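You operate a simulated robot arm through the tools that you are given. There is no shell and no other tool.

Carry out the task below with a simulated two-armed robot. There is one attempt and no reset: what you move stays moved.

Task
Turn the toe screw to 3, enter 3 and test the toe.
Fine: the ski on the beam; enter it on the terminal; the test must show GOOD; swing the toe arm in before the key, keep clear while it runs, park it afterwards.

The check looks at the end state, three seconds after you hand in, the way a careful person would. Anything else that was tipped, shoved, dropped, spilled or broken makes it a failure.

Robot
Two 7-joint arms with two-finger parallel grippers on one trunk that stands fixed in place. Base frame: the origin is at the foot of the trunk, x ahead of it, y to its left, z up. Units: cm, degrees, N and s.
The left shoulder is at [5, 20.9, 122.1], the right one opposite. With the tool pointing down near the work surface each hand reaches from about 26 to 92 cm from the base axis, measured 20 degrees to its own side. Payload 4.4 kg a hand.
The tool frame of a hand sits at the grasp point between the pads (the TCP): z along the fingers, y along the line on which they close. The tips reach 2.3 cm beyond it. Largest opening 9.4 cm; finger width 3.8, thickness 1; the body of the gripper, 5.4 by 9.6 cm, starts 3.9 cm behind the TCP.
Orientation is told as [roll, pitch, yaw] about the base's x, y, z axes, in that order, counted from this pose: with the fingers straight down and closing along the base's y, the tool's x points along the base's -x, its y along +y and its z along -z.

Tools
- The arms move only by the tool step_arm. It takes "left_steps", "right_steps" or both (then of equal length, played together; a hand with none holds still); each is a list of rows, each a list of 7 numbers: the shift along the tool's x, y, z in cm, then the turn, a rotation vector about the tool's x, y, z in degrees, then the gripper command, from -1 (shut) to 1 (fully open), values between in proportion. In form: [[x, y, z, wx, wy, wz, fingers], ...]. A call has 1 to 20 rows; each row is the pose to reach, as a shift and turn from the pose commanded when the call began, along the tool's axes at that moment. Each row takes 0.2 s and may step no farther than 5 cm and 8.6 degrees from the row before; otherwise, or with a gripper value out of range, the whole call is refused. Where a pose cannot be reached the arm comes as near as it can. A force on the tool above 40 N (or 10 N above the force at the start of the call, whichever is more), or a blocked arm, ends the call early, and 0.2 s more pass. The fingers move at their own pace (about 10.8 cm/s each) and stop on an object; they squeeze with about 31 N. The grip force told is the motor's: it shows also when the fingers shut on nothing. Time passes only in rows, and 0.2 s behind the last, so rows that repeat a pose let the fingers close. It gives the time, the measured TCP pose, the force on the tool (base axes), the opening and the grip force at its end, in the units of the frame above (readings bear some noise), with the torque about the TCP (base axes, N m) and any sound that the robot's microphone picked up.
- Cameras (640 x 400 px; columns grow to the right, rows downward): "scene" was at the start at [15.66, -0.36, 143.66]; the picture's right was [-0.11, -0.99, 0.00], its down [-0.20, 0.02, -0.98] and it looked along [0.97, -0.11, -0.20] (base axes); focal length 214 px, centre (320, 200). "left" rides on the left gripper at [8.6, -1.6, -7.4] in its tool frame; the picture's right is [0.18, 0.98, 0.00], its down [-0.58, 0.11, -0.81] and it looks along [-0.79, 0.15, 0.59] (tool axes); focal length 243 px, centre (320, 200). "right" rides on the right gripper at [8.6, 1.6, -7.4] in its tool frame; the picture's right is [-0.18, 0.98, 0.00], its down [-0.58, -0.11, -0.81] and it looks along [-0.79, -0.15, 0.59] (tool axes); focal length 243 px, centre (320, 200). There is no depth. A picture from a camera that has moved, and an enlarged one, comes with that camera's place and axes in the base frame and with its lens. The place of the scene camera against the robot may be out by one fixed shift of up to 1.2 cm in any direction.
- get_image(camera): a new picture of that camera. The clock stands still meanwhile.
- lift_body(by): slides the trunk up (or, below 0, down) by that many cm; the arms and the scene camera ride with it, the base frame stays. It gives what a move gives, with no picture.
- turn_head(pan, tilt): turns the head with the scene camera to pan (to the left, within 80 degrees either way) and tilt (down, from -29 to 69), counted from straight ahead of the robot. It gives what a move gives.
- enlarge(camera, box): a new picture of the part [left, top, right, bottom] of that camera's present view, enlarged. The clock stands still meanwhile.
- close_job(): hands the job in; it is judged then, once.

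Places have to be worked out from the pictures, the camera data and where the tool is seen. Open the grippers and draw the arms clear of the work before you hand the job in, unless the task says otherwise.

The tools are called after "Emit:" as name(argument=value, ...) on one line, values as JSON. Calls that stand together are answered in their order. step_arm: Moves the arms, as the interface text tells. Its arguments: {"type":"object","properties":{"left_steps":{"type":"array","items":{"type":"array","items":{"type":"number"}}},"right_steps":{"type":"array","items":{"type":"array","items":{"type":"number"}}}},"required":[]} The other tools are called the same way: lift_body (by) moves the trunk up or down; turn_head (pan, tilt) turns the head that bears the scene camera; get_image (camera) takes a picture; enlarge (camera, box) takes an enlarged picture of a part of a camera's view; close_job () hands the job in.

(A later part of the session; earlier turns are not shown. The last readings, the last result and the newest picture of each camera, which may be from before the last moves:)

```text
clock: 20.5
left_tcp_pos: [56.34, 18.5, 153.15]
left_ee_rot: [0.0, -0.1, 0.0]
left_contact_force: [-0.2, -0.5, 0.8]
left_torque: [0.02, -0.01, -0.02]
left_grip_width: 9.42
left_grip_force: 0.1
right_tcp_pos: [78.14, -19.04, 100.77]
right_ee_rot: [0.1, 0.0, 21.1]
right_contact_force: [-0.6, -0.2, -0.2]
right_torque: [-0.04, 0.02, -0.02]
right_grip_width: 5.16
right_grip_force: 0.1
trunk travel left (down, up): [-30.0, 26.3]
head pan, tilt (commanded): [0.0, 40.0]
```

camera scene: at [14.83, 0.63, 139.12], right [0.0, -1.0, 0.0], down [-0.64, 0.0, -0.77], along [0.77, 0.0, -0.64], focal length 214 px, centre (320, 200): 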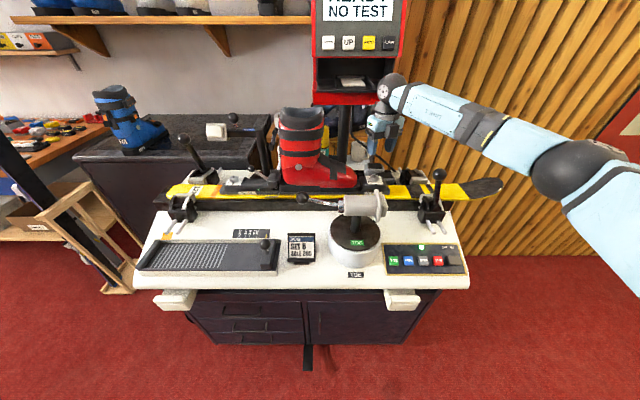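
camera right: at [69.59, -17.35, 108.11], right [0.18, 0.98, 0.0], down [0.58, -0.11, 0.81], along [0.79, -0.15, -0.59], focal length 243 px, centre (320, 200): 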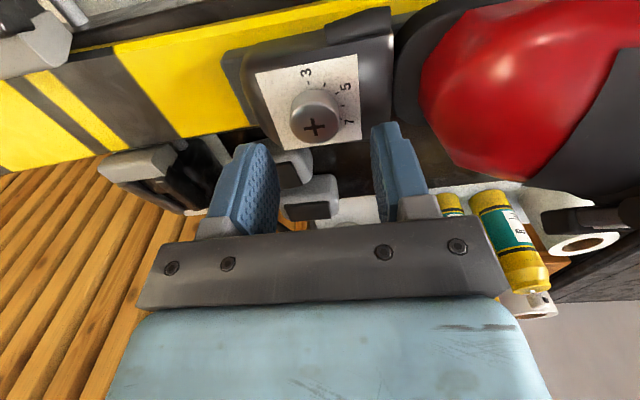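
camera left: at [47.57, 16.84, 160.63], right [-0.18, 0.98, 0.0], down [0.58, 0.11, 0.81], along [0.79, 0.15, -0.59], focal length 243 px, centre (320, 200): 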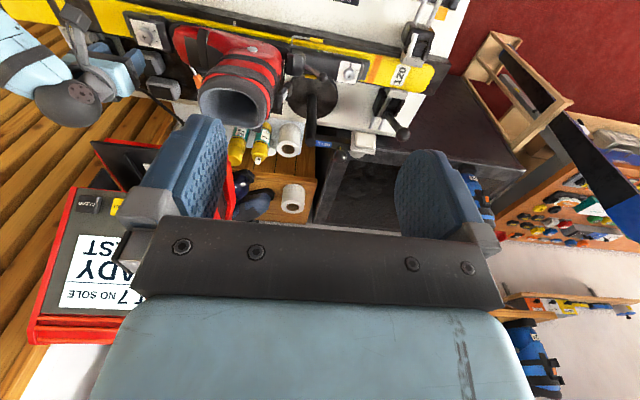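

The whole sweep is reachable. The screw centre averages (77.87, -19.17), so I need a shift of about (-0.25, -0.25); rotating back to yaw about -161.5° first.

Emit:
step_arm(right_steps=[[0, 0, 0, 0, 0, 8.5, 0.1], [0, 0, 0, 0, 0, 17, 0.1], [0, 0, 0, 0, 0, 25.5, 0.1], [0, 0, 0, 0, 0, 34, 0.1], [0, 0, 0, 0, 0, 42.5, 0.1], [0, 0, 0, 0, 0, 51, 0.1], [0, 0, 0, 0, 0, 59.5, 0.1], [0, 0, 0, 0, 0, 68, 0.1], [0, 0, 0, 0, 0, 76.5, 0.1], [0, 0, 0, 0, 0, 85, 0.1], [0, 0, 0, 0, 0, 91, 0.1]])

Emit:
step_arm(right_steps=[[0, 0, 0, 0, 0, 8.5, 0.1], [0, 0, 0, 0, 0, 17, 0.1], [0, 0, 0, 0, 0, 25.5, 0.1], [0, 0, 0, 0, 0, 34, 0.1], [0, 0, 0, 0, 0, 42.5, 0.1], [0, 0, 0, 0, 0, 51, 0.1], [0, 0, 0, 0, 0, 59.5, 0.1], [0, 0, 0, 0, 0, 68, 0.1], [0, 0, 0, 0, 0, 76.5, 0.1], [0, 0, 0, 0, 0, 85, 0.1], [0, 0, 0, 0, 0, 91.6, 0.1]])

Emit:
get_image(camera="right")

Emit:
enlarge(camera="right", box=[240, 80, 400, 200])

```text
clock: 22.9
left_tcp_pos: [56.35, 18.37, 153.11]
left_ee_rot: [0.0, 0.0, 0.0]
left_contact_force: [-0.2, -0.4, -0.3]
left_torque: [-0.05, 0.02, 0.0]
left_grip_width: 9.39
left_grip_force: 0.1
right_tcp_pos: [78.17, -18.96, 100.59]
right_ee_rot: [0.0, 0.1, -70.0]
right_contact_force: [0.2, 0.1, -0.2]
right_torque: [0.0, 0.01, -0.02]
right_grip_width: 5.18
right_grip_force: 0.1
trunk travel left (down, up): [-30.0, 26.3]
head pan, tilt (commanded): [0.0, 40.0]
```

```text
clock: 25.3
left_tcp_pos: [56.35, 18.51, 153.15]
left_ee_rot: [0.0, 0.0, 0.1]
left_contact_force: [-0.5, -0.1, 1.1]
left_torque: [-0.02, 0.03, 0.03]
left_grip_width: 9.4
left_grip_force: 0.0
right_tcp_pos: [78.11, -19.05, 100.66]
right_ee_rot: [-0.1, 0.0, -161.6]
right_contact_force: [-0.1, 0.6, 0.2]
right_torque: [-0.01, 0.01, 0.0]
right_grip_width: 5.13
right_grip_force: 0.1
trunk travel left (down, up): [-30.0, 26.3]
head pan, tilt (commanded): [0.0, 40.0]
```

```text
taken
camera right: at [86.94, -17.85, 108.09], right [0.13, -0.99, 0.0], down [-0.59, -0.08, 0.81], along [-0.8, -0.11, -0.59], focal length 243 px, centre (320, 200)
```

right: 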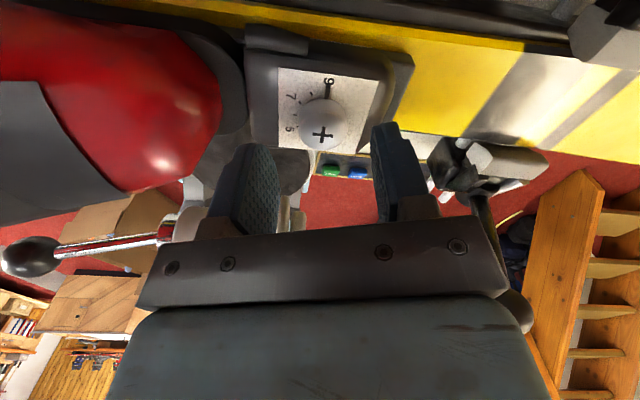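

```text
3.33 times, centred on (320, 140) of right
camera zoom: at [86.94, -17.85, 108.09], right [0.13, -0.99, 0.0], down [-0.59, -0.08, 0.81], along [-0.8, -0.11, -0.59], focal length 809 px, centre (320, 400)
```

zoom: 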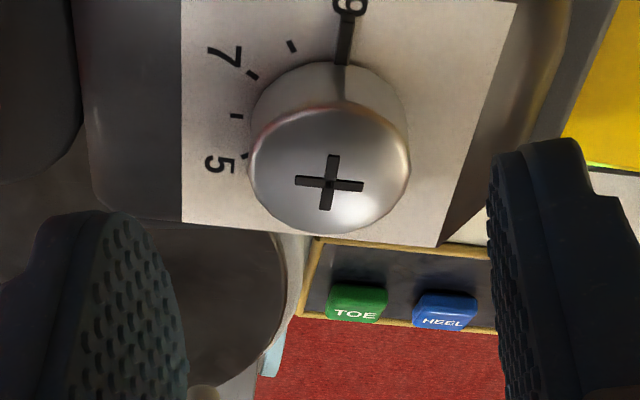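

The screw lies (-0.28, -0.2) from the hand axis. I'll shift, descend 2.2 cm (tips ~0.4 cm above the plate) and then close on the head.

Emit:
step_arm(right_steps=[[-0.33, 0.1, 0, 0, 0, 0, 0.1], [-0.33, 0.1, 1.2, 0, 0, 0, 0.1], [-0.33, 0.1, 2.2, 0, 0, 0, 0.1], [-0.33, 0.1, 2.2, 0, 0, 0, 0.1]])

Emit:
get_image(camera="right")

Emit:
enlarge(camera="scene", box=[350, 130, 414, 200])

```text
clock: 26.3
left_tcp_pos: [56.38, 18.42, 153.16]
left_ee_rot: [0.0, 0.0, 0.0]
left_contact_force: [-0.2, 0.2, 0.4]
left_torque: [-0.02, 0.0, 0.0]
left_grip_width: 9.38
left_grip_force: 0.1
right_tcp_pos: [77.78, -19.07, 98.6]
right_ee_rot: [-0.1, 0.0, -161.5]
right_contact_force: [-1.1, -0.4, 0.0]
right_torque: [0.03, -0.03, -0.02]
right_grip_width: 5.15
right_grip_force: 0.1
trunk travel left (down, up): [-30.0, 26.3]
head pan, tilt (commanded): [0.0, 40.0]
```

```text
taken
camera right: at [86.61, -17.94, 105.98], right [0.14, -0.99, 0.0], down [-0.59, -0.08, 0.81], along [-0.8, -0.11, -0.59], focal length 243 px, centre (320, 200)
```

right: 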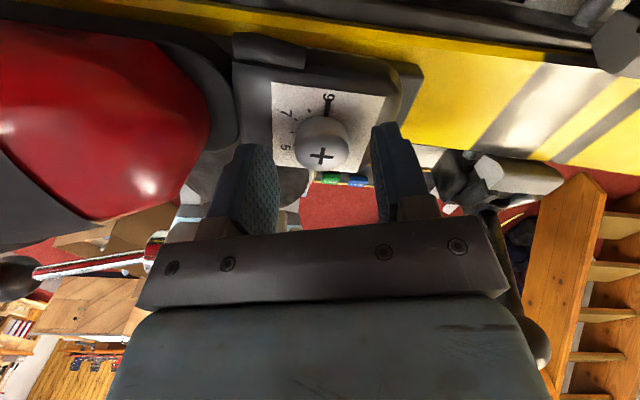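

```text
5.71 times, centred on (382, 165) of scene
camera zoom: at [14.89, 0.64, 139.11], right [0.0, -1.0, 0.0], down [-0.64, 0.0, -0.77], along [0.77, 0.0, -0.64], focal length 1226 px, centre (-34, 400)
```

zoom: 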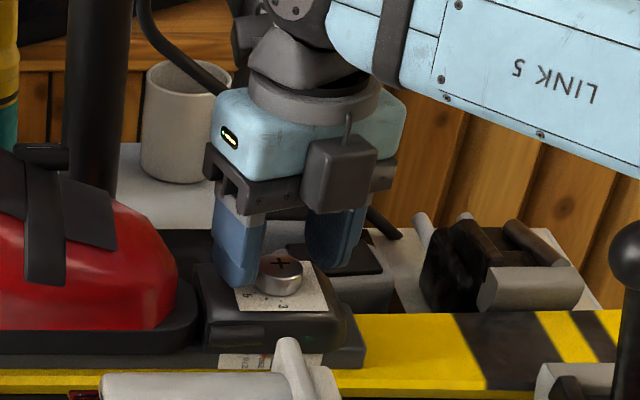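

The fingers straddle the head well. Closing the grip.

Emit:
step_arm(right_steps=[[0, 0, 0.1, 0, 0, 0, -0.2], [0, 0, 0.1, 0, 0, 0, -0.5], [0, 0, 0.1, 0, 0, 0, -1], [0, 0, 0.1, 0, 0, 0, -1]])

Emit:
get_image(camera="right")

```text
clock: 27.3
left_tcp_pos: [56.51, 18.48, 153.15]
left_ee_rot: [0.1, 0.0, 0.0]
left_contact_force: [0.2, 0.2, -0.5]
left_torque: [-0.05, 0.01, 0.01]
left_grip_width: 9.41
left_grip_force: 0.0
right_tcp_pos: [77.84, -19.12, 98.42]
right_ee_rot: [-0.1, 0.0, -161.6]
right_contact_force: [5.1, -4.9, 2.5]
right_torque: [-0.36, 0.5, -0.02]
right_grip_width: 2.82
right_grip_force: 31.6
trunk travel left (down, up): [-30.0, 26.3]
head pan, tilt (commanded): [0.0, 40.0]
```

```text
taken
camera right: at [86.67, -18.0, 105.82], right [0.14, -0.99, 0.0], down [-0.59, -0.08, 0.81], along [-0.8, -0.11, -0.59], focal length 243 px, centre (320, 200)
```

right: 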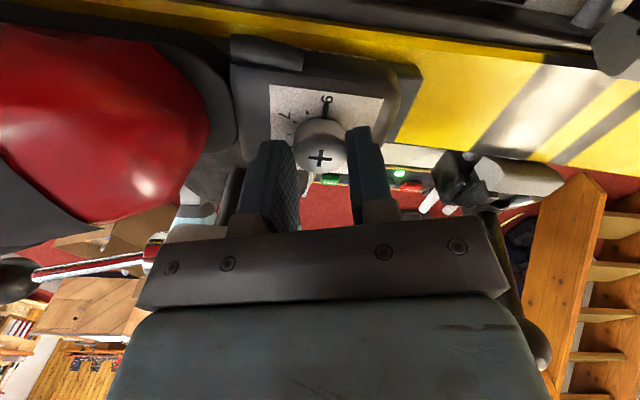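

Gripped at 2.82 cm, small side force. I'll turn the first 25° counter-clockwise and check the pointer follows.

Emit:
step_arm(right_steps=[[0, 0, 0, 0, 0, -5, -1], [0, 0, 0, 0, 0, -10, -1], [0, 0, 0, 0, 0, -15, -1], [0, 0, 0, 0, 0, -20, -1], [0, 0, 0, 0, 0, -25, -1], [0, 0, 0, 0, 0, -25, -1]])

Emit:
enlarge(camera="right", box=[260, 70, 390, 190])

```text
clock: 28.7
left_tcp_pos: [56.3, 18.33, 153.05]
left_ee_rot: [0.0, 0.0, 0.1]
left_contact_force: [0.1, -0.5, 0.0]
left_torque: [0.01, -0.01, -0.02]
left_grip_width: 9.42
left_grip_force: 0.0
right_tcp_pos: [78.03, -19.29, 98.46]
right_ee_rot: [-0.1, 0.1, -136.7]
right_contact_force: [9.2, -4.9, 5.6]
right_torque: [-0.14, -0.29, -0.01]
right_grip_width: 2.83
right_grip_force: 30.6
trunk travel left (down, up): [-30.0, 26.3]
head pan, tilt (commanded): [0.0, 40.0]
```

```text
3.33 times, centred on (325, 130) of right
camera zoom: at [85.36, -14.43, 105.83], right [0.54, -0.84, 0.0], down [-0.5, -0.32, 0.81], along [-0.68, -0.44, -0.59], focal length 809 px, centre (303, 433)
```

zoom: 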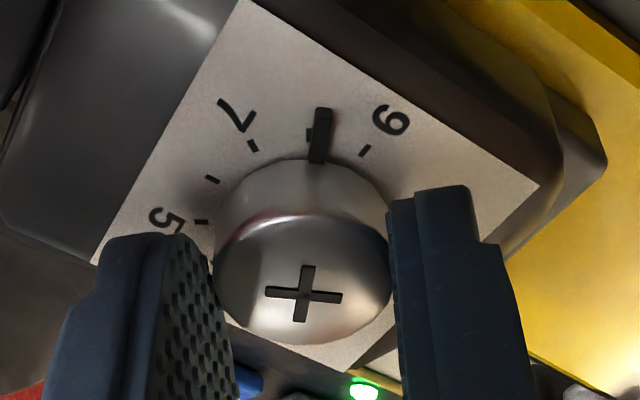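

The pointer follows with no slip (nearly at 8 after 25°). Continuing the turn.

Emit:
step_arm(right_steps=[[0, 0, 0, 0, 0, -6, -1], [0, 0, 0, 0, 0, -12, -1], [0, 0, 0, 0, 0, -18, -1], [0, 0, 0, 0, 0, -24, -1], [0, 0, 0, 0, 0, -30, -1], [0, 0, 0, 0, 0, -36, -1], [0, 0, 0, 0, 0, -42, -1], [0, 0, 0, 0, 0, -48, -1], [0, 0, 0, 0, 0, -54, -1], [0, 0, 0, 0, 0, -60, -1], [0, 0, 0, 0, 0, -65, -1], [0, 0, 0, 0, 0, -65, -1]])

Emit:
enlarge(camera="right", box=[260, 70, 390, 190])

```text
clock: 31.3
left_tcp_pos: [56.4, 18.42, 153.12]
left_ee_rot: [0.0, -0.1, 0.0]
left_contact_force: [-0.2, 0.0, 0.1]
left_torque: [-0.03, 0.01, 0.02]
left_grip_width: 9.42
left_grip_force: 0.0
right_tcp_pos: [78.0, -19.13, 98.37]
right_ee_rot: [0.0, 0.0, -71.5]
right_contact_force: [13.2, -6.1, 11.6]
right_torque: [0.11, -0.32, -0.01]
right_grip_width: 2.82
right_grip_force: 31.0
trunk travel left (down, up): [-30.0, 26.3]
head pan, tilt (commanded): [0.0, 40.0]
```

```text
3.33 times, centred on (325, 130) of right
camera zoom: at [76.75, -10.44, 105.83], right [0.99, 0.14, 0.0], down [0.08, -0.59, 0.81], along [0.11, -0.8, -0.59], focal length 809 px, centre (303, 433)
```

zoom: 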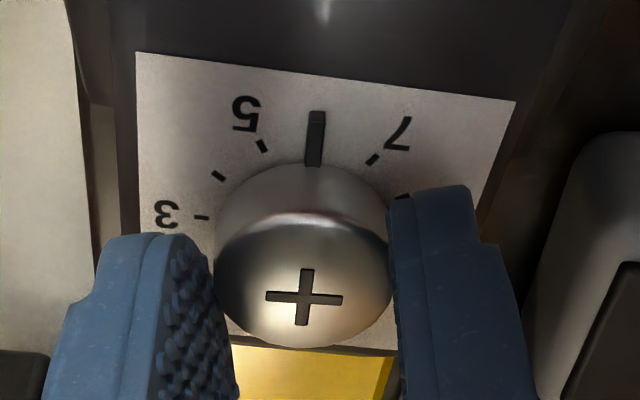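

Halfway: pointer at 6. Side and vertical forces crept up, so I'll ease the hand slightly (+x, up) while turning on.

Emit:
step_arm(right_steps=[[-0.1, 0.1, -0.1, 0, 0, 0, -1], [-0.16, 0.16, -0.15, 0, 0, -6, -1], [-0.16, 0.16, -0.15, 0, 0, -12, -1], [-0.16, 0.16, -0.15, 0, 0, -18, -1], [-0.16, 0.16, -0.15, 0, 0, -24, -1], [-0.16, 0.16, -0.15, 0, 0, -30, -1], [-0.16, 0.16, -0.15, 0, 0, -36, -1], [-0.16, 0.16, -0.15, 0, 0, -42, -1], [-0.16, 0.16, -0.15, 0, 0, -42, -1]])

Emit:
enlarge(camera="right", box=[260, 70, 390, 190])

```text
clock: 33.3
left_tcp_pos: [56.21, 18.42, 153.0]
left_ee_rot: [0.0, 0.1, 0.1]
left_contact_force: [-0.8, 0.3, 0.3]
left_torque: [-0.04, 0.0, 0.0]
left_grip_width: 9.4
left_grip_force: 0.0
right_tcp_pos: [78.13, -19.33, 98.43]
right_ee_rot: [0.0, 0.1, -29.5]
right_contact_force: [-23.7, 1.9, -5.1]
right_torque: [0.08, 0.51, -0.03]
right_grip_width: 2.83
right_grip_force: 30.3
trunk travel left (down, up): [-30.0, 26.3]
head pan, tilt (commanded): [0.0, 40.0]
```

```text
3.33 times, centred on (325, 130) of right
camera zoom: at [71.35, -13.62, 105.9], right [0.64, 0.77, 0.0], down [0.45, -0.38, 0.81], along [0.62, -0.52, -0.59], focal length 809 px, centre (303, 433)
```

zoom: 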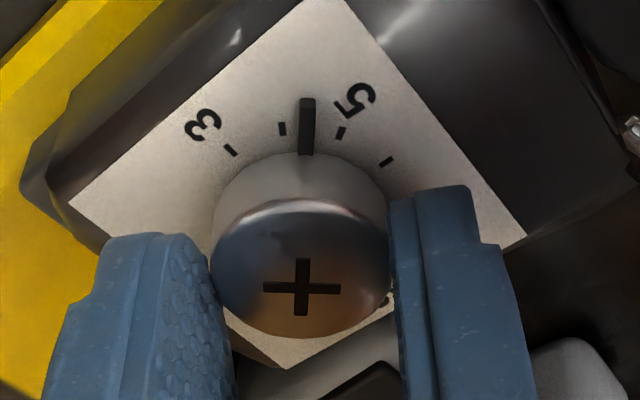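

The correction was a bit much (−24 N); backing off by 0.12 cm and turning most of the rest.

Emit:
step_arm(right_steps=[[0.1, -0.06, 0.03, 0, 0, 0, -1], [0.1, -0.06, 0.03, 0, 0, -6, -1], [0.1, -0.06, 0.03, 0, 0, -12, -1], [0.1, -0.06, 0.03, 0, 0, -18, -1], [0.1, -0.06, 0.03, 0, 0, -24, -1], [0.1, -0.06, 0.03, 0, 0, -30, -1], [0.1, -0.06, 0.03, 0, 0, -36, -1], [0.1, -0.06, 0.03, 0, 0, -42, -1], [0.1, -0.06, 0.03, 0, 0, -42, -1]])

Emit:
enlarge(camera="right", box=[260, 70, 390, 190])

```text
clock: 35.3
left_tcp_pos: [56.35, 18.57, 153.09]
left_ee_rot: [0.0, 0.0, 0.0]
left_contact_force: [-0.1, -0.5, 0.4]
left_torque: [-0.01, 0.01, 0.01]
left_grip_width: 9.4
left_grip_force: 0.0
right_tcp_pos: [78.09, -19.3, 98.51]
right_ee_rot: [0.1, 0.0, 12.5]
right_contact_force: [-9.7, 11.9, 0.0]
right_torque: [0.17, 0.73, -0.01]
right_grip_width: 2.8
right_grip_force: 31.1
trunk travel left (down, up): [-30.0, 26.3]
head pan, tilt (commanded): [0.0, 40.0]
```

```text
3.33 times, centred on (325, 130) of right
camera zoom: at [69.32, -19.51, 105.91], right [-0.03, 1.0, 0.0], down [0.59, 0.02, 0.81], along [0.81, 0.03, -0.59], focal length 809 px, centre (303, 433)
```

zoom: 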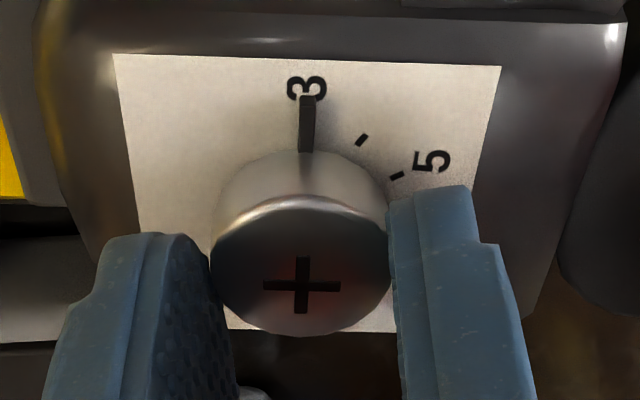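

Pointer is on "3" or just short of it; a closer look.

Emit:
enlarge(camera="right", box=[298, 80, 362, 120])

Emit:
enlarge(camera="scene", box=[362, 165, 394, 190])

```text
10.00 times, centred on (330, 100) of right
camera zoom: at [69.32, -19.51, 105.91], right [-0.03, 1.0, 0.0], down [0.59, 0.02, 0.81], along [0.81, 0.03, -0.59], focal length 2426 px, centre (220, 1200)
```

zoom: 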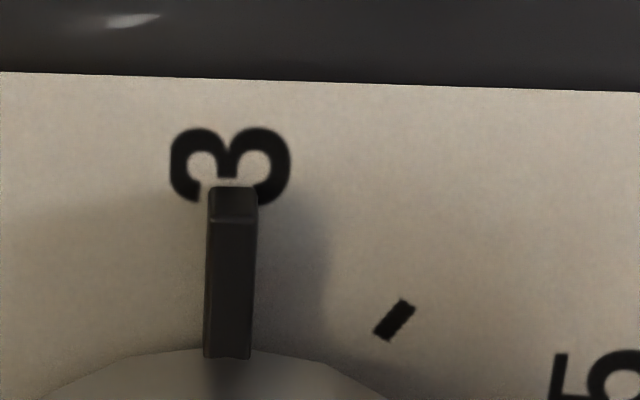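

```text
16.00 times, centred on (378, 178) of scene
camera zoom: at [14.96, 0.74, 139.1], right [0.0, -1.0, 0.0], down [-0.64, 0.0, -0.77], along [0.77, 0.0, -0.64], focal length 3432 px, centre (-608, 560)
```

zoom: 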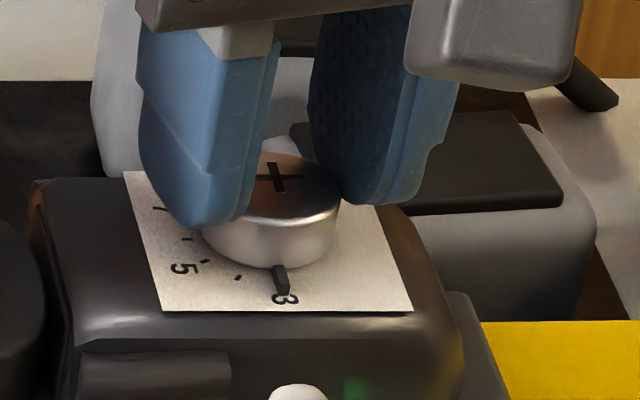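

Pointer lies over the 3 tick and centred on the digit (angle within ~2°). I'll release, lift, and look again.

Emit:
step_arm(right_steps=[[0, 0, 0, 0, 0, 0, -0.2], [0, 0, 0, 0, 0, 0, 0.1], [0, 0, 0, 0, 0, 0, 0.15], [0, 0, -2, 0, 0, 0, 0.15], [0, 0, -5, 0, 0, 0, 0.15], [0, 0, -8, 0, 0, 0, 0.15]])

Emit:
get_image(camera="right")

Emit:
enlarge(camera="right", box=[270, 20, 380, 120])

Emit:
enlarge(camera="scene", box=[362, 165, 394, 190])

```text
clock: 36.7
left_tcp_pos: [56.28, 18.6, 153.17]
left_ee_rot: [0.0, -0.1, 0.0]
left_contact_force: [-0.4, -0.6, -0.1]
left_torque: [-0.03, 0.01, 0.01]
left_grip_width: 9.42
left_grip_force: 0.1
right_tcp_pos: [77.99, -19.5, 106.42]
right_ee_rot: [0.1, -0.1, 12.4]
right_contact_force: [-0.4, 0.1, -0.1]
right_torque: [-0.02, 0.01, -0.01]
right_grip_width: 5.42
right_grip_force: 0.1
trunk travel left (down, up): [-30.0, 26.3]
head pan, tilt (commanded): [0.0, 40.0]
```

```text
taken
camera right: at [69.19, -19.78, 113.8], right [-0.03, 1.0, 0.0], down [0.59, 0.02, 0.81], along [0.81, 0.03, -0.59], focal length 243 px, centre (320, 200)
```

right: 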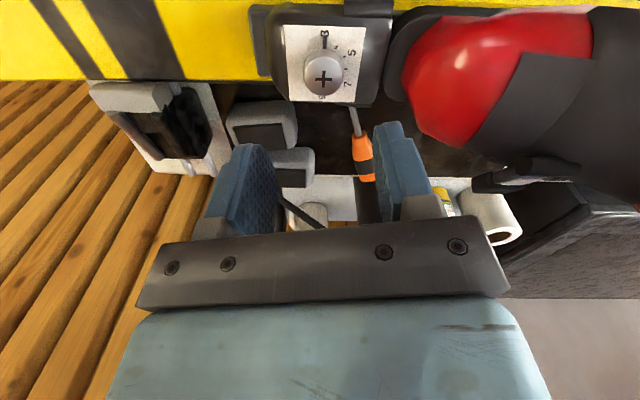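

```text
4.00 times, centred on (325, 70) of right
camera zoom: at [69.19, -19.78, 113.8], right [-0.03, 1.0, 0.0], down [0.59, 0.02, 0.81], along [0.81, 0.03, -0.59], focal length 970 px, centre (300, 720)
```

zoom: 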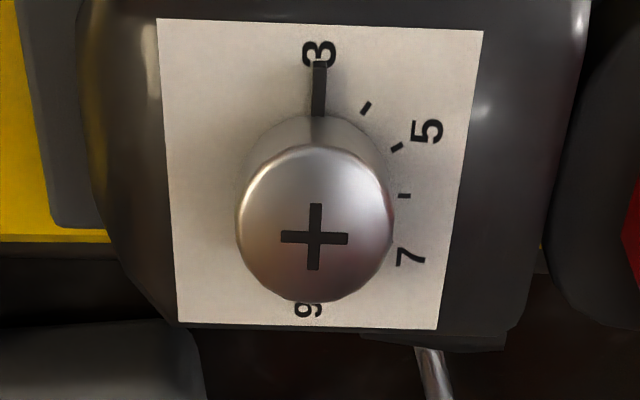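

```text
16.00 times, centred on (378, 178) of scene
camera zoom: at [14.84, 0.67, 139.11], right [0.0, -1.0, 0.0], down [-0.64, 0.0, -0.77], along [0.77, 0.0, -0.64], focal length 3432 px, centre (-608, 560)
```

zoom: 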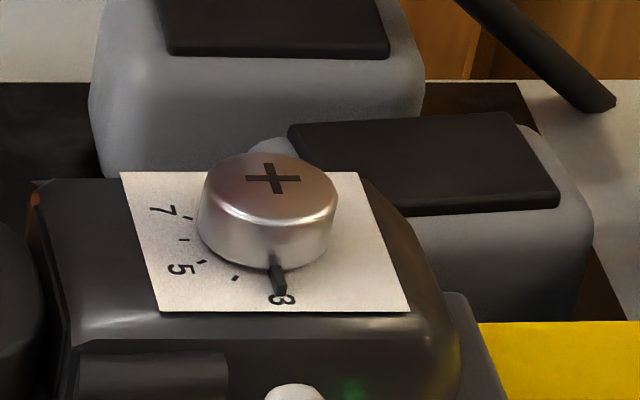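

The pointer is at 3, parallel to the plate edges. Now I'll withdraw the right hand to a waiting place over the front right, then use the left hand for the terminal.

Emit:
step_arm(right_steps=[[0, 0, -4, 0, 0, 0, 0], [4, -0.4, -6, 0, 0, 2, 0], [8, -0.8, -6, 0, 0, 4, -0.5], [12, -1.2, -6, 0, 0, 6, -1], [16, -1.6, -6, 0, 0, 8, -1], [20, -2, -6, 0, 0, 10, -1], [24, -2.4, -6, 0, 0, 12.4, -1], [27.2, -2.7, -6, 0, 0, 12.4, -1]])

Emit:
turn_head(pan=-4, tilt=15)

Emit:
get_image(camera="scene")

Emit:
get_image(camera="right")

```text
clock: 38.5
left_tcp_pos: [56.31, 18.36, 153.16]
left_ee_rot: [0.0, 0.0, 0.0]
left_contact_force: [0.2, 0.2, 0.0]
left_torque: [0.0, 0.02, 0.02]
left_grip_width: 9.4
left_grip_force: 0.0
right_tcp_pos: [52.08, -27.85, 112.46]
right_ee_rot: [0.1, 0.0, 0.1]
right_contact_force: [0.3, 1.1, -0.4]
right_torque: [0.02, -0.01, -0.01]
right_grip_width: 0.0
right_grip_force: 30.9
trunk travel left (down, up): [-30.0, 26.3]
head pan, tilt (commanded): [0.0, 40.0]
```

```text
clock: 39.4
left_tcp_pos: [56.34, 18.36, 153.24]
left_ee_rot: [-0.1, 0.1, 0.1]
left_contact_force: [-1.0, -0.1, -1.4]
left_torque: [0.0, 0.01, 0.01]
left_grip_width: 9.4
left_grip_force: 0.2
right_tcp_pos: [52.11, -27.76, 112.41]
right_ee_rot: [0.1, 0.0, 0.0]
right_contact_force: [-0.7, 0.2, -0.9]
right_torque: [0.01, -0.01, 0.01]
right_grip_width: 0.0
right_grip_force: 31.1
trunk travel left (down, up): [-30.0, 26.3]
head pan, tilt (commanded): [-4.0, 15.0]
```

```text
taken
camera scene: at [15.71, -0.02, 143.06], right [-0.07, -1.0, 0.0], down [-0.26, 0.02, -0.97], along [0.96, -0.07, -0.26], focal length 214 px, centre (320, 200)
```

scene: 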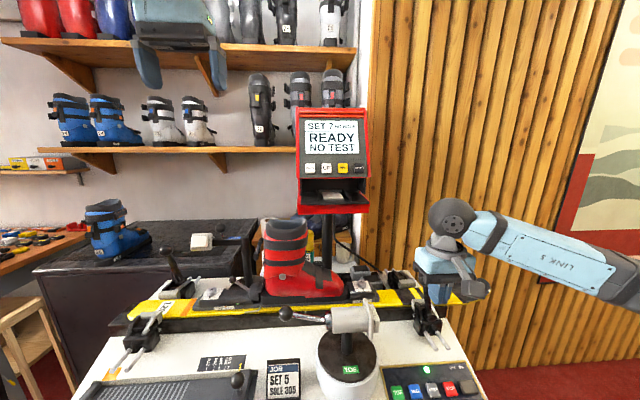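

```text
taken
camera right: at [43.57, -26.13, 119.94], right [0.18, 0.98, 0.0], down [0.58, -0.11, 0.81], along [0.79, -0.15, -0.59], focal length 243 px, centre (320, 200)
```

right: 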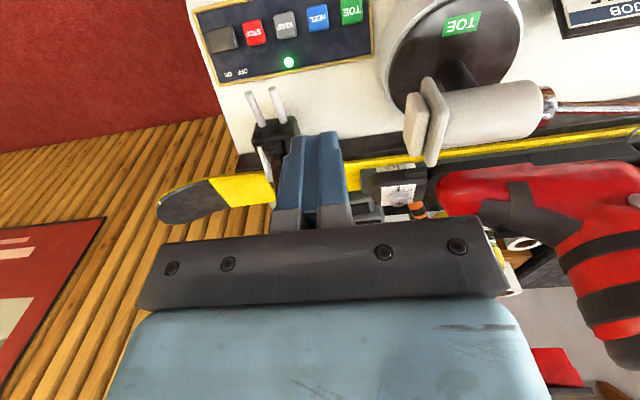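

Good view of terminal. Enlarging it for geometry (tilt, hood).

Emit:
enlarge(camera="scene", box=[280, 95, 390, 225])

Emit:
enlarge(camera="left", box=[20, 130, 260, 360])

```text
3.08 times, centred on (335, 160) of scene
camera zoom: at [15.71, -0.02, 143.06], right [-0.07, -1.0, 0.0], down [-0.26, 0.02, -0.97], along [0.96, -0.07, -0.26], focal length 660 px, centre (274, 323)
```

zoom: 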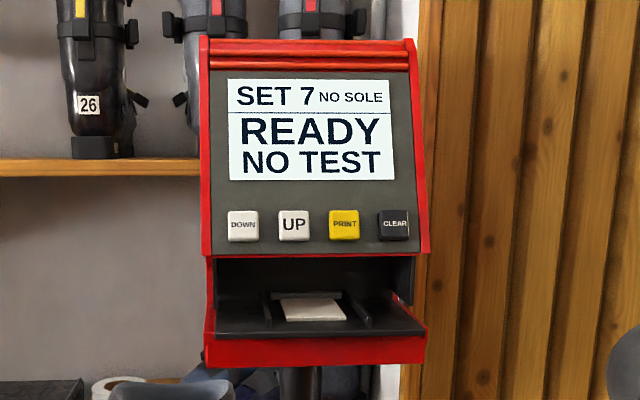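

```text
1.74 times, centred on (140, 245) of left
camera zoom: at [47.66, 16.84, 160.59], right [-0.18, 0.98, 0.0], down [0.58, 0.11, 0.81], along [0.79, 0.15, -0.59], focal length 422 px, centre (633, 122)
```

zoom: 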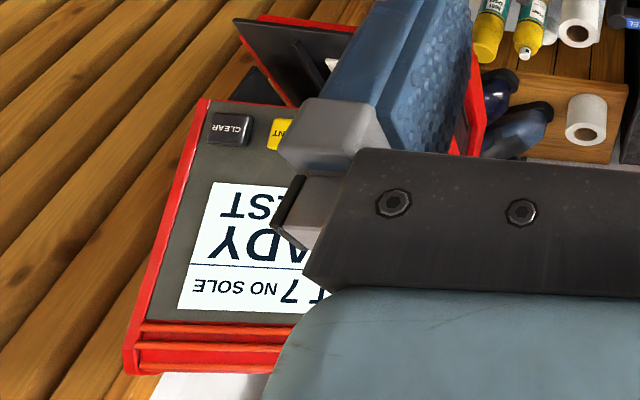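

The terminal face leans back ~27°; DOWN key at about (92.4, -1.8, 134.2). I'll bring the left hand, closed and pitched -60°, toward a stand-off in front of that key, stopping partway to look.

Emit:
step_arm(left_steps=[[-2.6, -2.0, 1.5, 0, -6, 0, 0.5], [-5.2, -4.0, 3, 0, -12, 0, 0], [-7.8, -6.0, 4.5, 0, -18, 0, -0.5], [-10.4, -8.1, 6.2, 0, -24, 0, -1], [-13, -10.1, 7.8, 0, -30, 0, -1], [-15.6, -12.1, 9.4, 0, -36, 0, -1], [-18.2, -14.1, 11, 0, -42, 0, -1], [-20.8, -16.2, 12.6, 0, -48, 0, -1], [-23.4, -18.2, 14.2, 0, -54, 0, -1], [-26, -20.2, 15.75, 0, -60, 0, -1]])

Emit:
get_image(camera="scene")

Emit:
get_image(camera="left")

```text
clock: 41.6
left_tcp_pos: [82.73, -1.83, 137.13]
left_ee_rot: [0.1, -60.0, 0.0]
left_contact_force: [1.1, -0.7, -0.7]
left_torque: [0.0, -0.02, -0.02]
left_grip_width: 0.01
left_grip_force: 30.8
right_tcp_pos: [52.18, -27.85, 112.5]
right_ee_rot: [0.0, 0.1, 0.0]
right_contact_force: [0.8, 0.5, -0.5]
right_torque: [0.03, 0.02, 0.0]
right_grip_width: 0.02
right_grip_force: 30.8
trunk travel left (down, up): [-30.0, 26.3]
head pan, tilt (commanded): [-4.0, 15.0]
```

```text
taken
camera scene: at [15.83, -0.15, 143.05], right [-0.07, -1.0, 0.0], down [-0.26, 0.02, -0.97], along [0.96, -0.07, -0.26], focal length 214 px, centre (320, 200)
```

scene: 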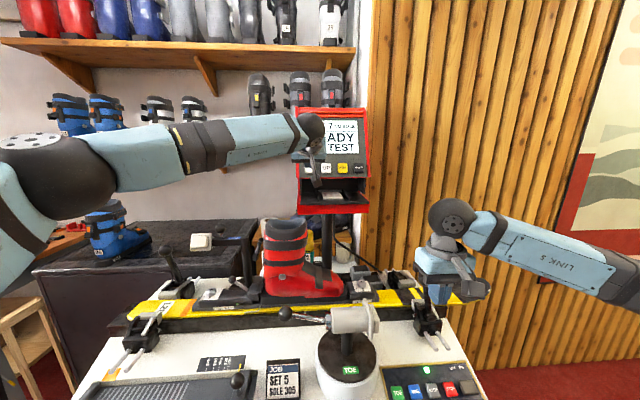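

```text
taken
camera left: at [71.94, -3.4, 133.29], right [-0.09, 0.98, -0.16], down [-0.41, 0.11, 0.91], along [0.91, 0.15, 0.39], focal length 243 px, centre (320, 200)
```

left: 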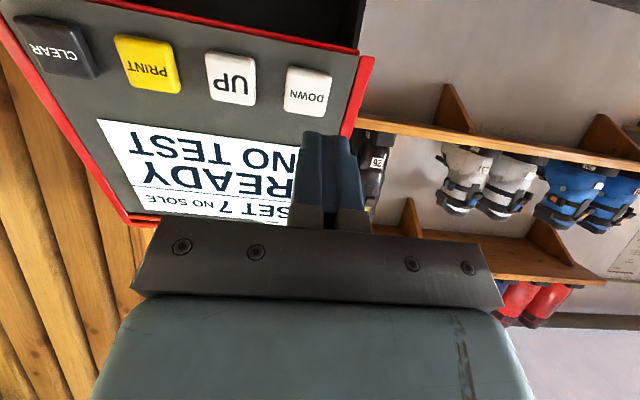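

The left camera shows the keys clearly; the DOWN key is ~10.5 cm ahead along the fingers, offset about (-1.7, -0.6). Moving 4.5 cm in with that correction.

Emit:
step_arm(left_steps=[[-0.9, -0.3, 2.3, 0, 0, 0, -1], [-1.7, -0.6, 4.5, 0, 0, 0, -1], [-1.7, -0.6, 4.5, 0, 0, 0, -1]])

Emit:
get_image(camera="left")

Emit:
enlarge(camera="scene", box=[280, 95, 390, 225])

```text
clock: 42.4
left_tcp_pos: [87.34, -2.25, 136.51]
left_ee_rot: [0.0, -60.0, 0.1]
left_contact_force: [-0.5, 1.2, -0.2]
left_torque: [0.01, 0.02, -0.01]
left_grip_width: 0.01
left_grip_force: 31.2
right_tcp_pos: [52.1, -27.75, 112.48]
right_ee_rot: [-0.1, 0.1, 0.0]
right_contact_force: [-0.4, 0.0, -0.4]
right_torque: [-0.02, -0.04, -0.02]
right_grip_width: 0.0
right_grip_force: 31.0
trunk travel left (down, up): [-30.0, 26.3]
head pan, tilt (commanded): [-4.0, 15.0]
```

```text
taken
camera left: at [76.55, -3.81, 132.72], right [-0.09, 0.98, -0.16], down [-0.41, 0.11, 0.91], along [0.91, 0.15, 0.39], focal length 243 px, centre (320, 200)
```

left: 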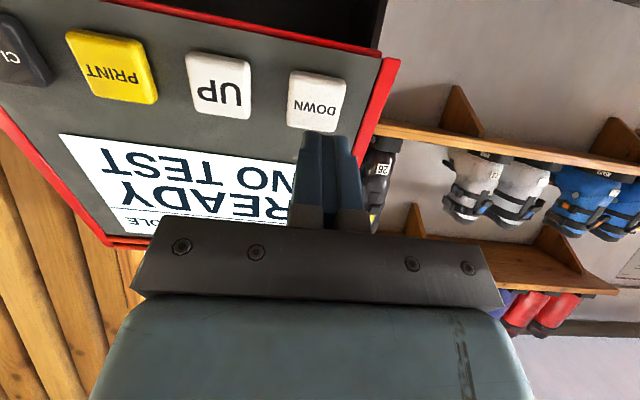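

```text
3.08 times, centred on (335, 160) of scene
camera zoom: at [15.67, 0.03, 143.08], right [-0.07, -1.0, 0.0], down [-0.26, 0.02, -0.97], along [0.96, -0.07, -0.26], focal length 660 px, centre (274, 323)
```

zoom: 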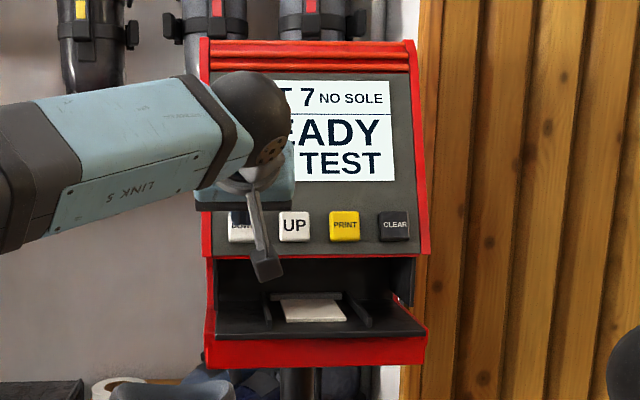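

The DOWN key is now ~3.8 cm beyond the fingertips, offset (0.3, -0.3). Advancing 2.8 cm, centred.

Emit:
step_arm(left_steps=[[0.15, -0.15, 1.4, 0, 0, 0, -1], [0.3, -0.3, 2.8, 0, 0, 0, -1], [0.3, -0.3, 2.8, 0, 0, 0, -1]])

Emit:
get_image(camera="left")

```text
clock: 43.2
left_tcp_pos: [89.34, -2.68, 134.84]
left_ee_rot: [-0.1, -60.0, 0.0]
left_contact_force: [0.4, -0.1, 0.0]
left_torque: [0.02, -0.05, -0.02]
left_grip_width: 0.0
left_grip_force: 30.9
right_tcp_pos: [52.13, -27.71, 112.52]
right_ee_rot: [0.0, 0.0, 0.1]
right_contact_force: [-0.2, -0.5, 0.0]
right_torque: [-0.04, -0.02, 0.01]
right_grip_width: 0.0
right_grip_force: 30.9
trunk travel left (down, up): [-30.0, 26.3]
head pan, tilt (commanded): [-4.0, 15.0]
```

```text
taken
camera left: at [78.62, -4.18, 131.17], right [-0.09, 0.98, -0.16], down [-0.41, 0.11, 0.91], along [0.91, 0.15, 0.39], focal length 243 px, centre (320, 200)
```

left: 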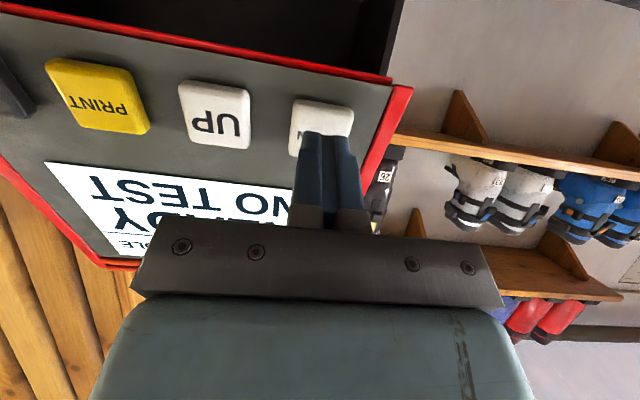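

Nearly there (about 1 cm gap). Shifting 0.5 cm down the key and creeping in.

Emit:
step_arm(left_steps=[[0.5, 0, 0, 0, 0, 0, -1], [0.5, 0, 0.3, 0, 0, 0, -1], [0.5, 0, 0.6, 0, 0, 0, -1]])

Emit:
get_image(camera="left")

```text
clock: 44.0
left_tcp_pos: [89.59, -2.61, 134.15]
left_ee_rot: [-0.2, -60.1, 0.0]
left_contact_force: [0.5, 0.1, -0.3]
left_torque: [0.04, 0.01, -0.02]
left_grip_width: 0.0
left_grip_force: 30.8
right_tcp_pos: [52.21, -27.76, 112.53]
right_ee_rot: [0.2, 0.0, 0.1]
right_contact_force: [-0.2, -0.4, -0.1]
right_torque: [0.02, 0.0, 0.01]
right_grip_width: 0.01
right_grip_force: 31.1
trunk travel left (down, up): [-30.0, 26.3]
head pan, tilt (commanded): [-4.0, 15.0]
```

```text
taken
camera left: at [78.85, -4.21, 130.39], right [-0.09, 0.98, -0.16], down [-0.41, 0.11, 0.91], along [0.91, 0.15, 0.39], focal length 243 px, centre (320, 200)
```

left: 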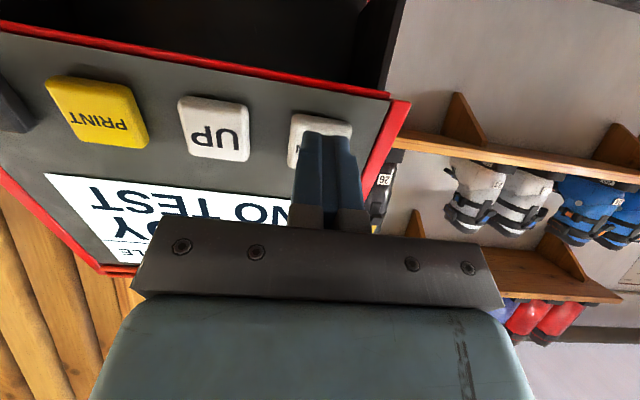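

No contact yet; creeping further in 0.3 cm steps.

Emit:
step_arm(left_steps=[[0, 0, 0.3, 0, 0, 0, -1], [0, 0, 0.6, 0, 0, 0, -1], [0, 0, 0.6, 0, 0, 0, -1]])

Emit:
enlarge(camera="left", box=[260, 80, 420, 200])

```text
clock: 44.8
left_tcp_pos: [90.2, -2.62, 133.81]
left_ee_rot: [0.0, -60.0, 0.1]
left_contact_force: [-0.8, -0.1, 0.2]
left_torque: [0.0, -0.01, 0.0]
left_grip_width: 0.0
left_grip_force: 30.7
right_tcp_pos: [52.24, -27.69, 112.6]
right_ee_rot: [0.1, 0.1, 0.0]
right_contact_force: [0.1, 0.0, 0.0]
right_torque: [-0.03, 0.01, 0.01]
right_grip_width: 0.0
right_grip_force: 30.9
trunk travel left (down, up): [-30.0, 26.3]
head pan, tilt (commanded): [-4.0, 15.0]
```

```text
3.33 times, centred on (340, 140) of left
camera zoom: at [79.39, -4.21, 130.07], right [-0.09, 0.98, -0.16], down [-0.41, 0.11, 0.91], along [0.91, 0.15, 0.39], focal length 809 px, centre (253, 400)
```

zoom: 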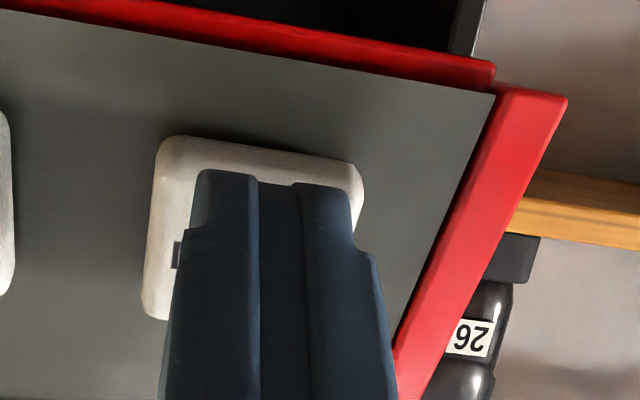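

Still no contact; finger is slightly to the +y side of the key centre. Correcting -0.3 and creeping on.

Emit:
step_arm(left_steps=[[0, -0.3, 0.3, 0, 0, 0, -1], [0, -0.3, 0.5, 0, 0, 0, -1], [0, -0.3, 0.7, 0, 0, 0, -1]])

Emit:
enlarge(camera="left", box=[260, 80, 420, 200])

```text
clock: 45.6
left_tcp_pos: [90.8, -3.0, 133.71]
left_ee_rot: [0.0, -60.1, 0.0]
left_contact_force: [-1.2, -0.1, 0.7]
left_torque: [0.0, -0.02, -0.03]
left_grip_width: 0.02
left_grip_force: 30.7
right_tcp_pos: [52.18, -27.73, 112.44]
right_ee_rot: [0.2, 0.0, 0.0]
right_contact_force: [-0.4, 0.2, 0.0]
right_torque: [0.04, -0.01, 0.01]
right_grip_width: 0.02
right_grip_force: 30.4
trunk travel left (down, up): [-30.0, 26.3]
head pan, tilt (commanded): [-4.0, 15.0]
```

```text
3.33 times, centred on (340, 140) of left
camera zoom: at [79.99, -4.57, 129.81], right [-0.09, 0.98, -0.16], down [-0.41, 0.11, 0.91], along [0.91, 0.15, 0.39], focal length 809 px, centre (253, 400)
```

zoom: 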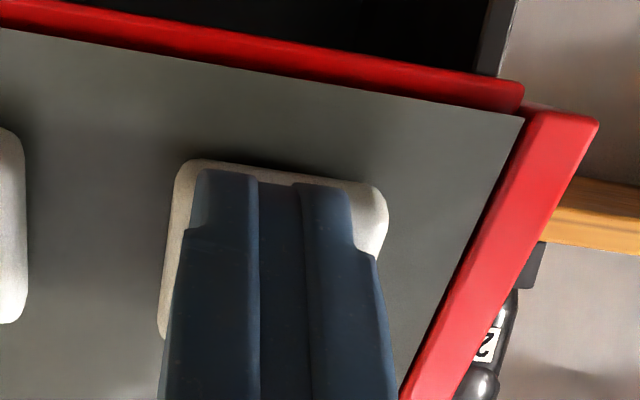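

Centred on the key now, with perhaps the first touch. Pressing a little more.

Emit:
step_arm(left_steps=[[0, 0, 0.2, 0, 0, 0, -1], [0, 0, 0.4, 0, 0, 0, -1]])

```text
clock: 46.2
left_tcp_pos: [91.02, -3.16, 133.42]
left_ee_rot: [0.0, -60.0, 0.0]
left_contact_force: [-0.9, 0.7, 1.0]
left_torque: [-0.01, 0.0, 0.05]
left_grip_width: 0.02
left_grip_force: 30.8
right_tcp_pos: [52.11, -27.72, 112.57]
right_ee_rot: [0.1, 0.1, 0.0]
right_contact_force: [-1.0, -1.1, -0.4]
right_torque: [-0.01, 0.0, -0.01]
right_grip_width: 0.0
right_grip_force: 30.9
trunk travel left (down, up): [-30.0, 26.3]
head pan, tilt (commanded): [-4.0, 15.0]
```

Emit:
step_arm(left_steps=[[0, 0, 0.2, 0, 0, 0, -1], [0, 0, 0.4, 0, 0, 0, -1]])

Emit:
get_image(camera="scene")

Emit:
enlarge(camera="left", box=[260, 80, 420, 200])

```text
clock: 46.8
left_tcp_pos: [91.4, -3.12, 133.26]
left_ee_rot: [0.0, -60.1, -0.1]
left_contact_force: [-8.9, -0.7, 1.1]
left_torque: [0.0, -0.05, -0.02]
left_grip_width: 0.0
left_grip_force: 31.0
right_tcp_pos: [52.09, -27.71, 112.6]
right_ee_rot: [0.1, 0.0, 0.0]
right_contact_force: [0.4, 0.6, 0.0]
right_torque: [-0.02, 0.04, 0.0]
right_grip_width: 0.0
right_grip_force: 31.4
trunk travel left (down, up): [-30.0, 26.3]
head pan, tilt (commanded): [-4.0, 15.0]
heard: click
```

```text
taken
camera scene: at [15.56, -0.03, 143.09], right [-0.07, -1.0, 0.0], down [-0.26, 0.02, -0.97], along [0.96, -0.07, -0.26], focal length 214 px, centre (320, 200)
```

scene: 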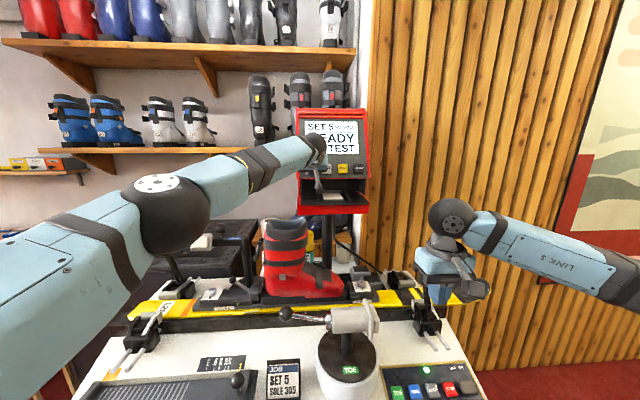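

```text
3.33 times, centred on (340, 140) of left
camera zoom: at [80.52, -4.61, 129.53], right [-0.09, 0.98, -0.16], down [-0.41, 0.11, 0.91], along [0.91, 0.15, 0.39], focal length 809 px, centre (253, 400)
```

zoom: 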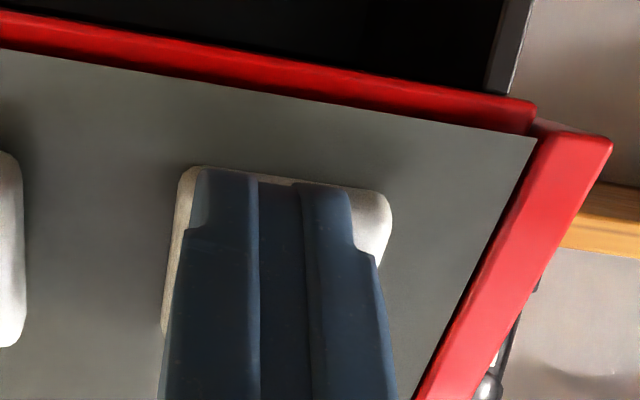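

A click. Checking what the display shows now.

Emit:
enlarge(camera="scene", box=[290, 105, 380, 165])

```text
6.67 times, centred on (335, 135) of scene
camera zoom: at [15.56, -0.03, 143.09], right [-0.07, -1.0, 0.0], down [-0.26, 0.02, -0.97], along [0.96, -0.07, -0.26], focal length 1430 px, centre (220, 633)
```

zoom: 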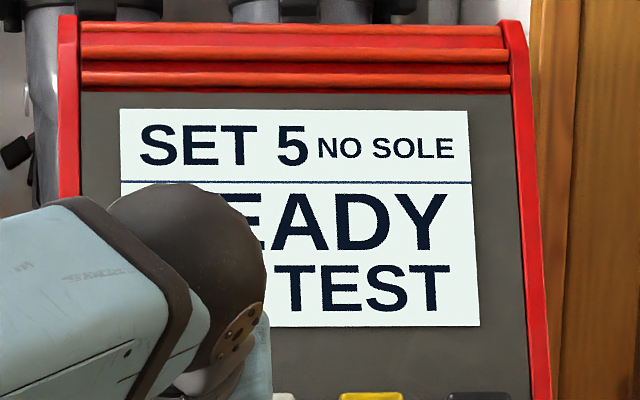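

It reads SET 5, two less than 7 after one click heard. I'll release and look again before pressing further.

Emit:
step_arm(left_steps=[[0, 0, -0.4, 0, 0, 0, -1], [0, 0, -0.9, 0, 0, 0, -1]])

Emit:
enlarge(camera="scene", box=[290, 105, 380, 165])

```text
clock: 47.4
left_tcp_pos: [90.68, -3.03, 133.57]
left_ee_rot: [0.0, -59.9, 0.1]
left_contact_force: [0.0, 1.4, -0.3]
left_torque: [0.01, 0.01, -0.01]
left_grip_width: 0.0
left_grip_force: 30.7
right_tcp_pos: [52.19, -27.75, 112.63]
right_ee_rot: [0.1, 0.0, 0.0]
right_contact_force: [0.5, -0.9, 0.5]
right_torque: [0.03, 0.0, 0.0]
right_grip_width: 0.0
right_grip_force: 30.9
trunk travel left (down, up): [-30.0, 26.3]
head pan, tilt (commanded): [-4.0, 15.0]
```

```text
6.67 times, centred on (335, 135) of scene
camera zoom: at [15.71, 0.02, 143.06], right [-0.07, -1.0, 0.0], down [-0.26, 0.02, -0.97], along [0.96, -0.07, -0.26], focal length 1430 px, centre (220, 633)
```

zoom: 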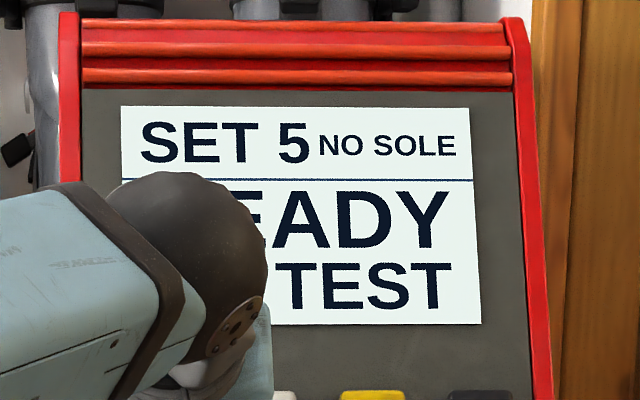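

Still 5, so a press steps by 2 or registered twice. Pressing once more with a quick in-and-out.

Emit:
step_arm(left_steps=[[0, 0, 0.5, 0, 0, 0, -1], [0, 0, 0.85, 0, 0, 0, -1], [0, 0, 0.3, 0, 0, 0, -1], [0, 0, 0, 0, 0, 0, -1]])

Emit:
enlarge(camera="scene", box=[290, 105, 380, 165])

```text
clock: 48.4
left_tcp_pos: [90.75, -3.02, 133.6]
left_ee_rot: [0.0, -60.0, -0.1]
left_contact_force: [-1.3, -0.2, 0.2]
left_torque: [0.03, 0.02, 0.01]
left_grip_width: 0.0
left_grip_force: 31.1
right_tcp_pos: [52.08, -27.7, 112.61]
right_ee_rot: [0.1, 0.0, -0.1]
right_contact_force: [-0.9, 0.2, 0.5]
right_torque: [0.01, -0.02, -0.02]
right_grip_width: 0.0
right_grip_force: 31.0
trunk travel left (down, up): [-30.0, 26.3]
head pan, tilt (commanded): [-4.0, 15.0]
heard: click
```

```text
6.67 times, centred on (335, 135) of scene
camera zoom: at [15.7, -0.01, 143.06], right [-0.07, -1.0, 0.0], down [-0.26, 0.02, -0.97], along [0.96, -0.07, -0.26], focal length 1430 px, centre (220, 633)
```

zoom: 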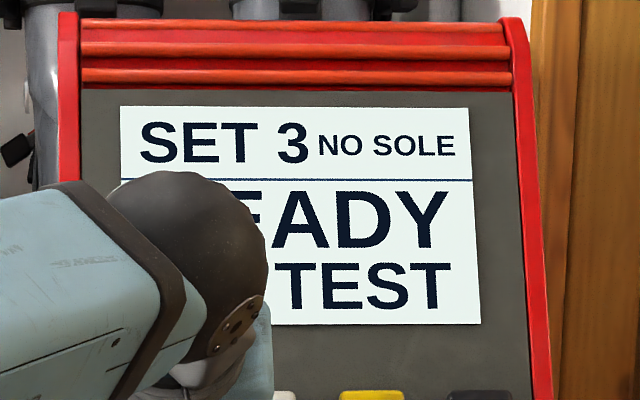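

SET 3 is in. Now I withdraw the left hand from the terminal and bring it back toward me, staying above the boot.

Emit:
step_arm(left_steps=[[0, 0, -4, 0, 0, 0, -1], [0, 0, -8, 0, 0, 0, -1], [2.2, 1.5, -12, 0, 5, 0, -1], [4.4, 3, -16, 0, 10, 0, -1], [6.6, 4.5, -20, 0, 15, 0, -1], [8.8, 6, -24, 0, 20, 0, -1], [11, 8, -28, 0, 25, 0, -0.5], [13, 10, -31, 0, 30, 0, 0]])

Emit:
turn_head(pan=0, tilt=45)

Emit:
get_image(camera="scene")

Emit:
get_image(camera="left")

```text
clock: 50.2
left_tcp_pos: [57.1, 7.16, 137.45]
left_ee_rot: [0.0, -29.9, 0.1]
left_contact_force: [-0.1, -0.3, -0.5]
left_torque: [-0.01, 0.03, -0.03]
left_grip_width: 4.7
left_grip_force: 0.0
right_tcp_pos: [52.04, -27.57, 112.51]
right_ee_rot: [0.0, 0.1, 0.0]
right_contact_force: [0.8, 0.3, -0.1]
right_torque: [0.01, -0.02, 0.0]
right_grip_width: 0.0
right_grip_force: 30.6
trunk travel left (down, up): [-30.0, 26.3]
head pan, tilt (commanded): [-4.0, 15.0]
```

```text
clock: 51.2
left_tcp_pos: [57.13, 7.07, 137.61]
left_ee_rot: [0.1, -30.0, 0.0]
left_contact_force: [-0.1, 0.3, 0.1]
left_torque: [-0.01, -0.01, -0.02]
left_grip_width: 4.67
left_grip_force: 0.0
right_tcp_pos: [52.13, -27.68, 112.53]
right_ee_rot: [0.1, 0.0, 0.0]
right_contact_force: [-0.1, 0.2, 0.8]
right_torque: [-0.04, 0.02, -0.03]
right_grip_width: 0.0
right_grip_force: 30.8
trunk travel left (down, up): [-30.0, 26.3]
head pan, tilt (commanded): [0.0, 45.0]
```

```text
taken
camera scene: at [14.53, 0.66, 138.39], right [0.0, -1.0, 0.0], down [-0.71, 0.0, -0.71], along [0.71, 0.0, -0.71], focal length 214 px, centre (320, 200)
```

scene: 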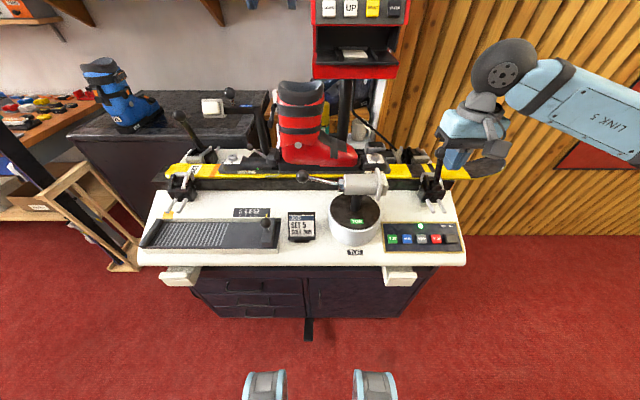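

```text
taken
camera left: at [45.95, 5.43, 139.76], right [-0.16, 0.98, -0.09], down [0.1, 0.11, 0.99], along [0.98, 0.15, -0.12], focal length 243 px, centre (320, 200)
```

left: 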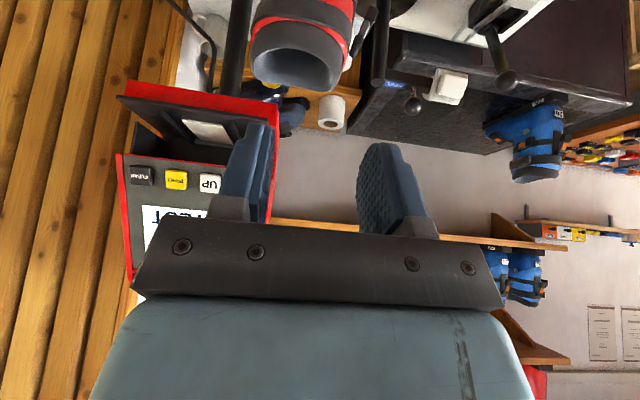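

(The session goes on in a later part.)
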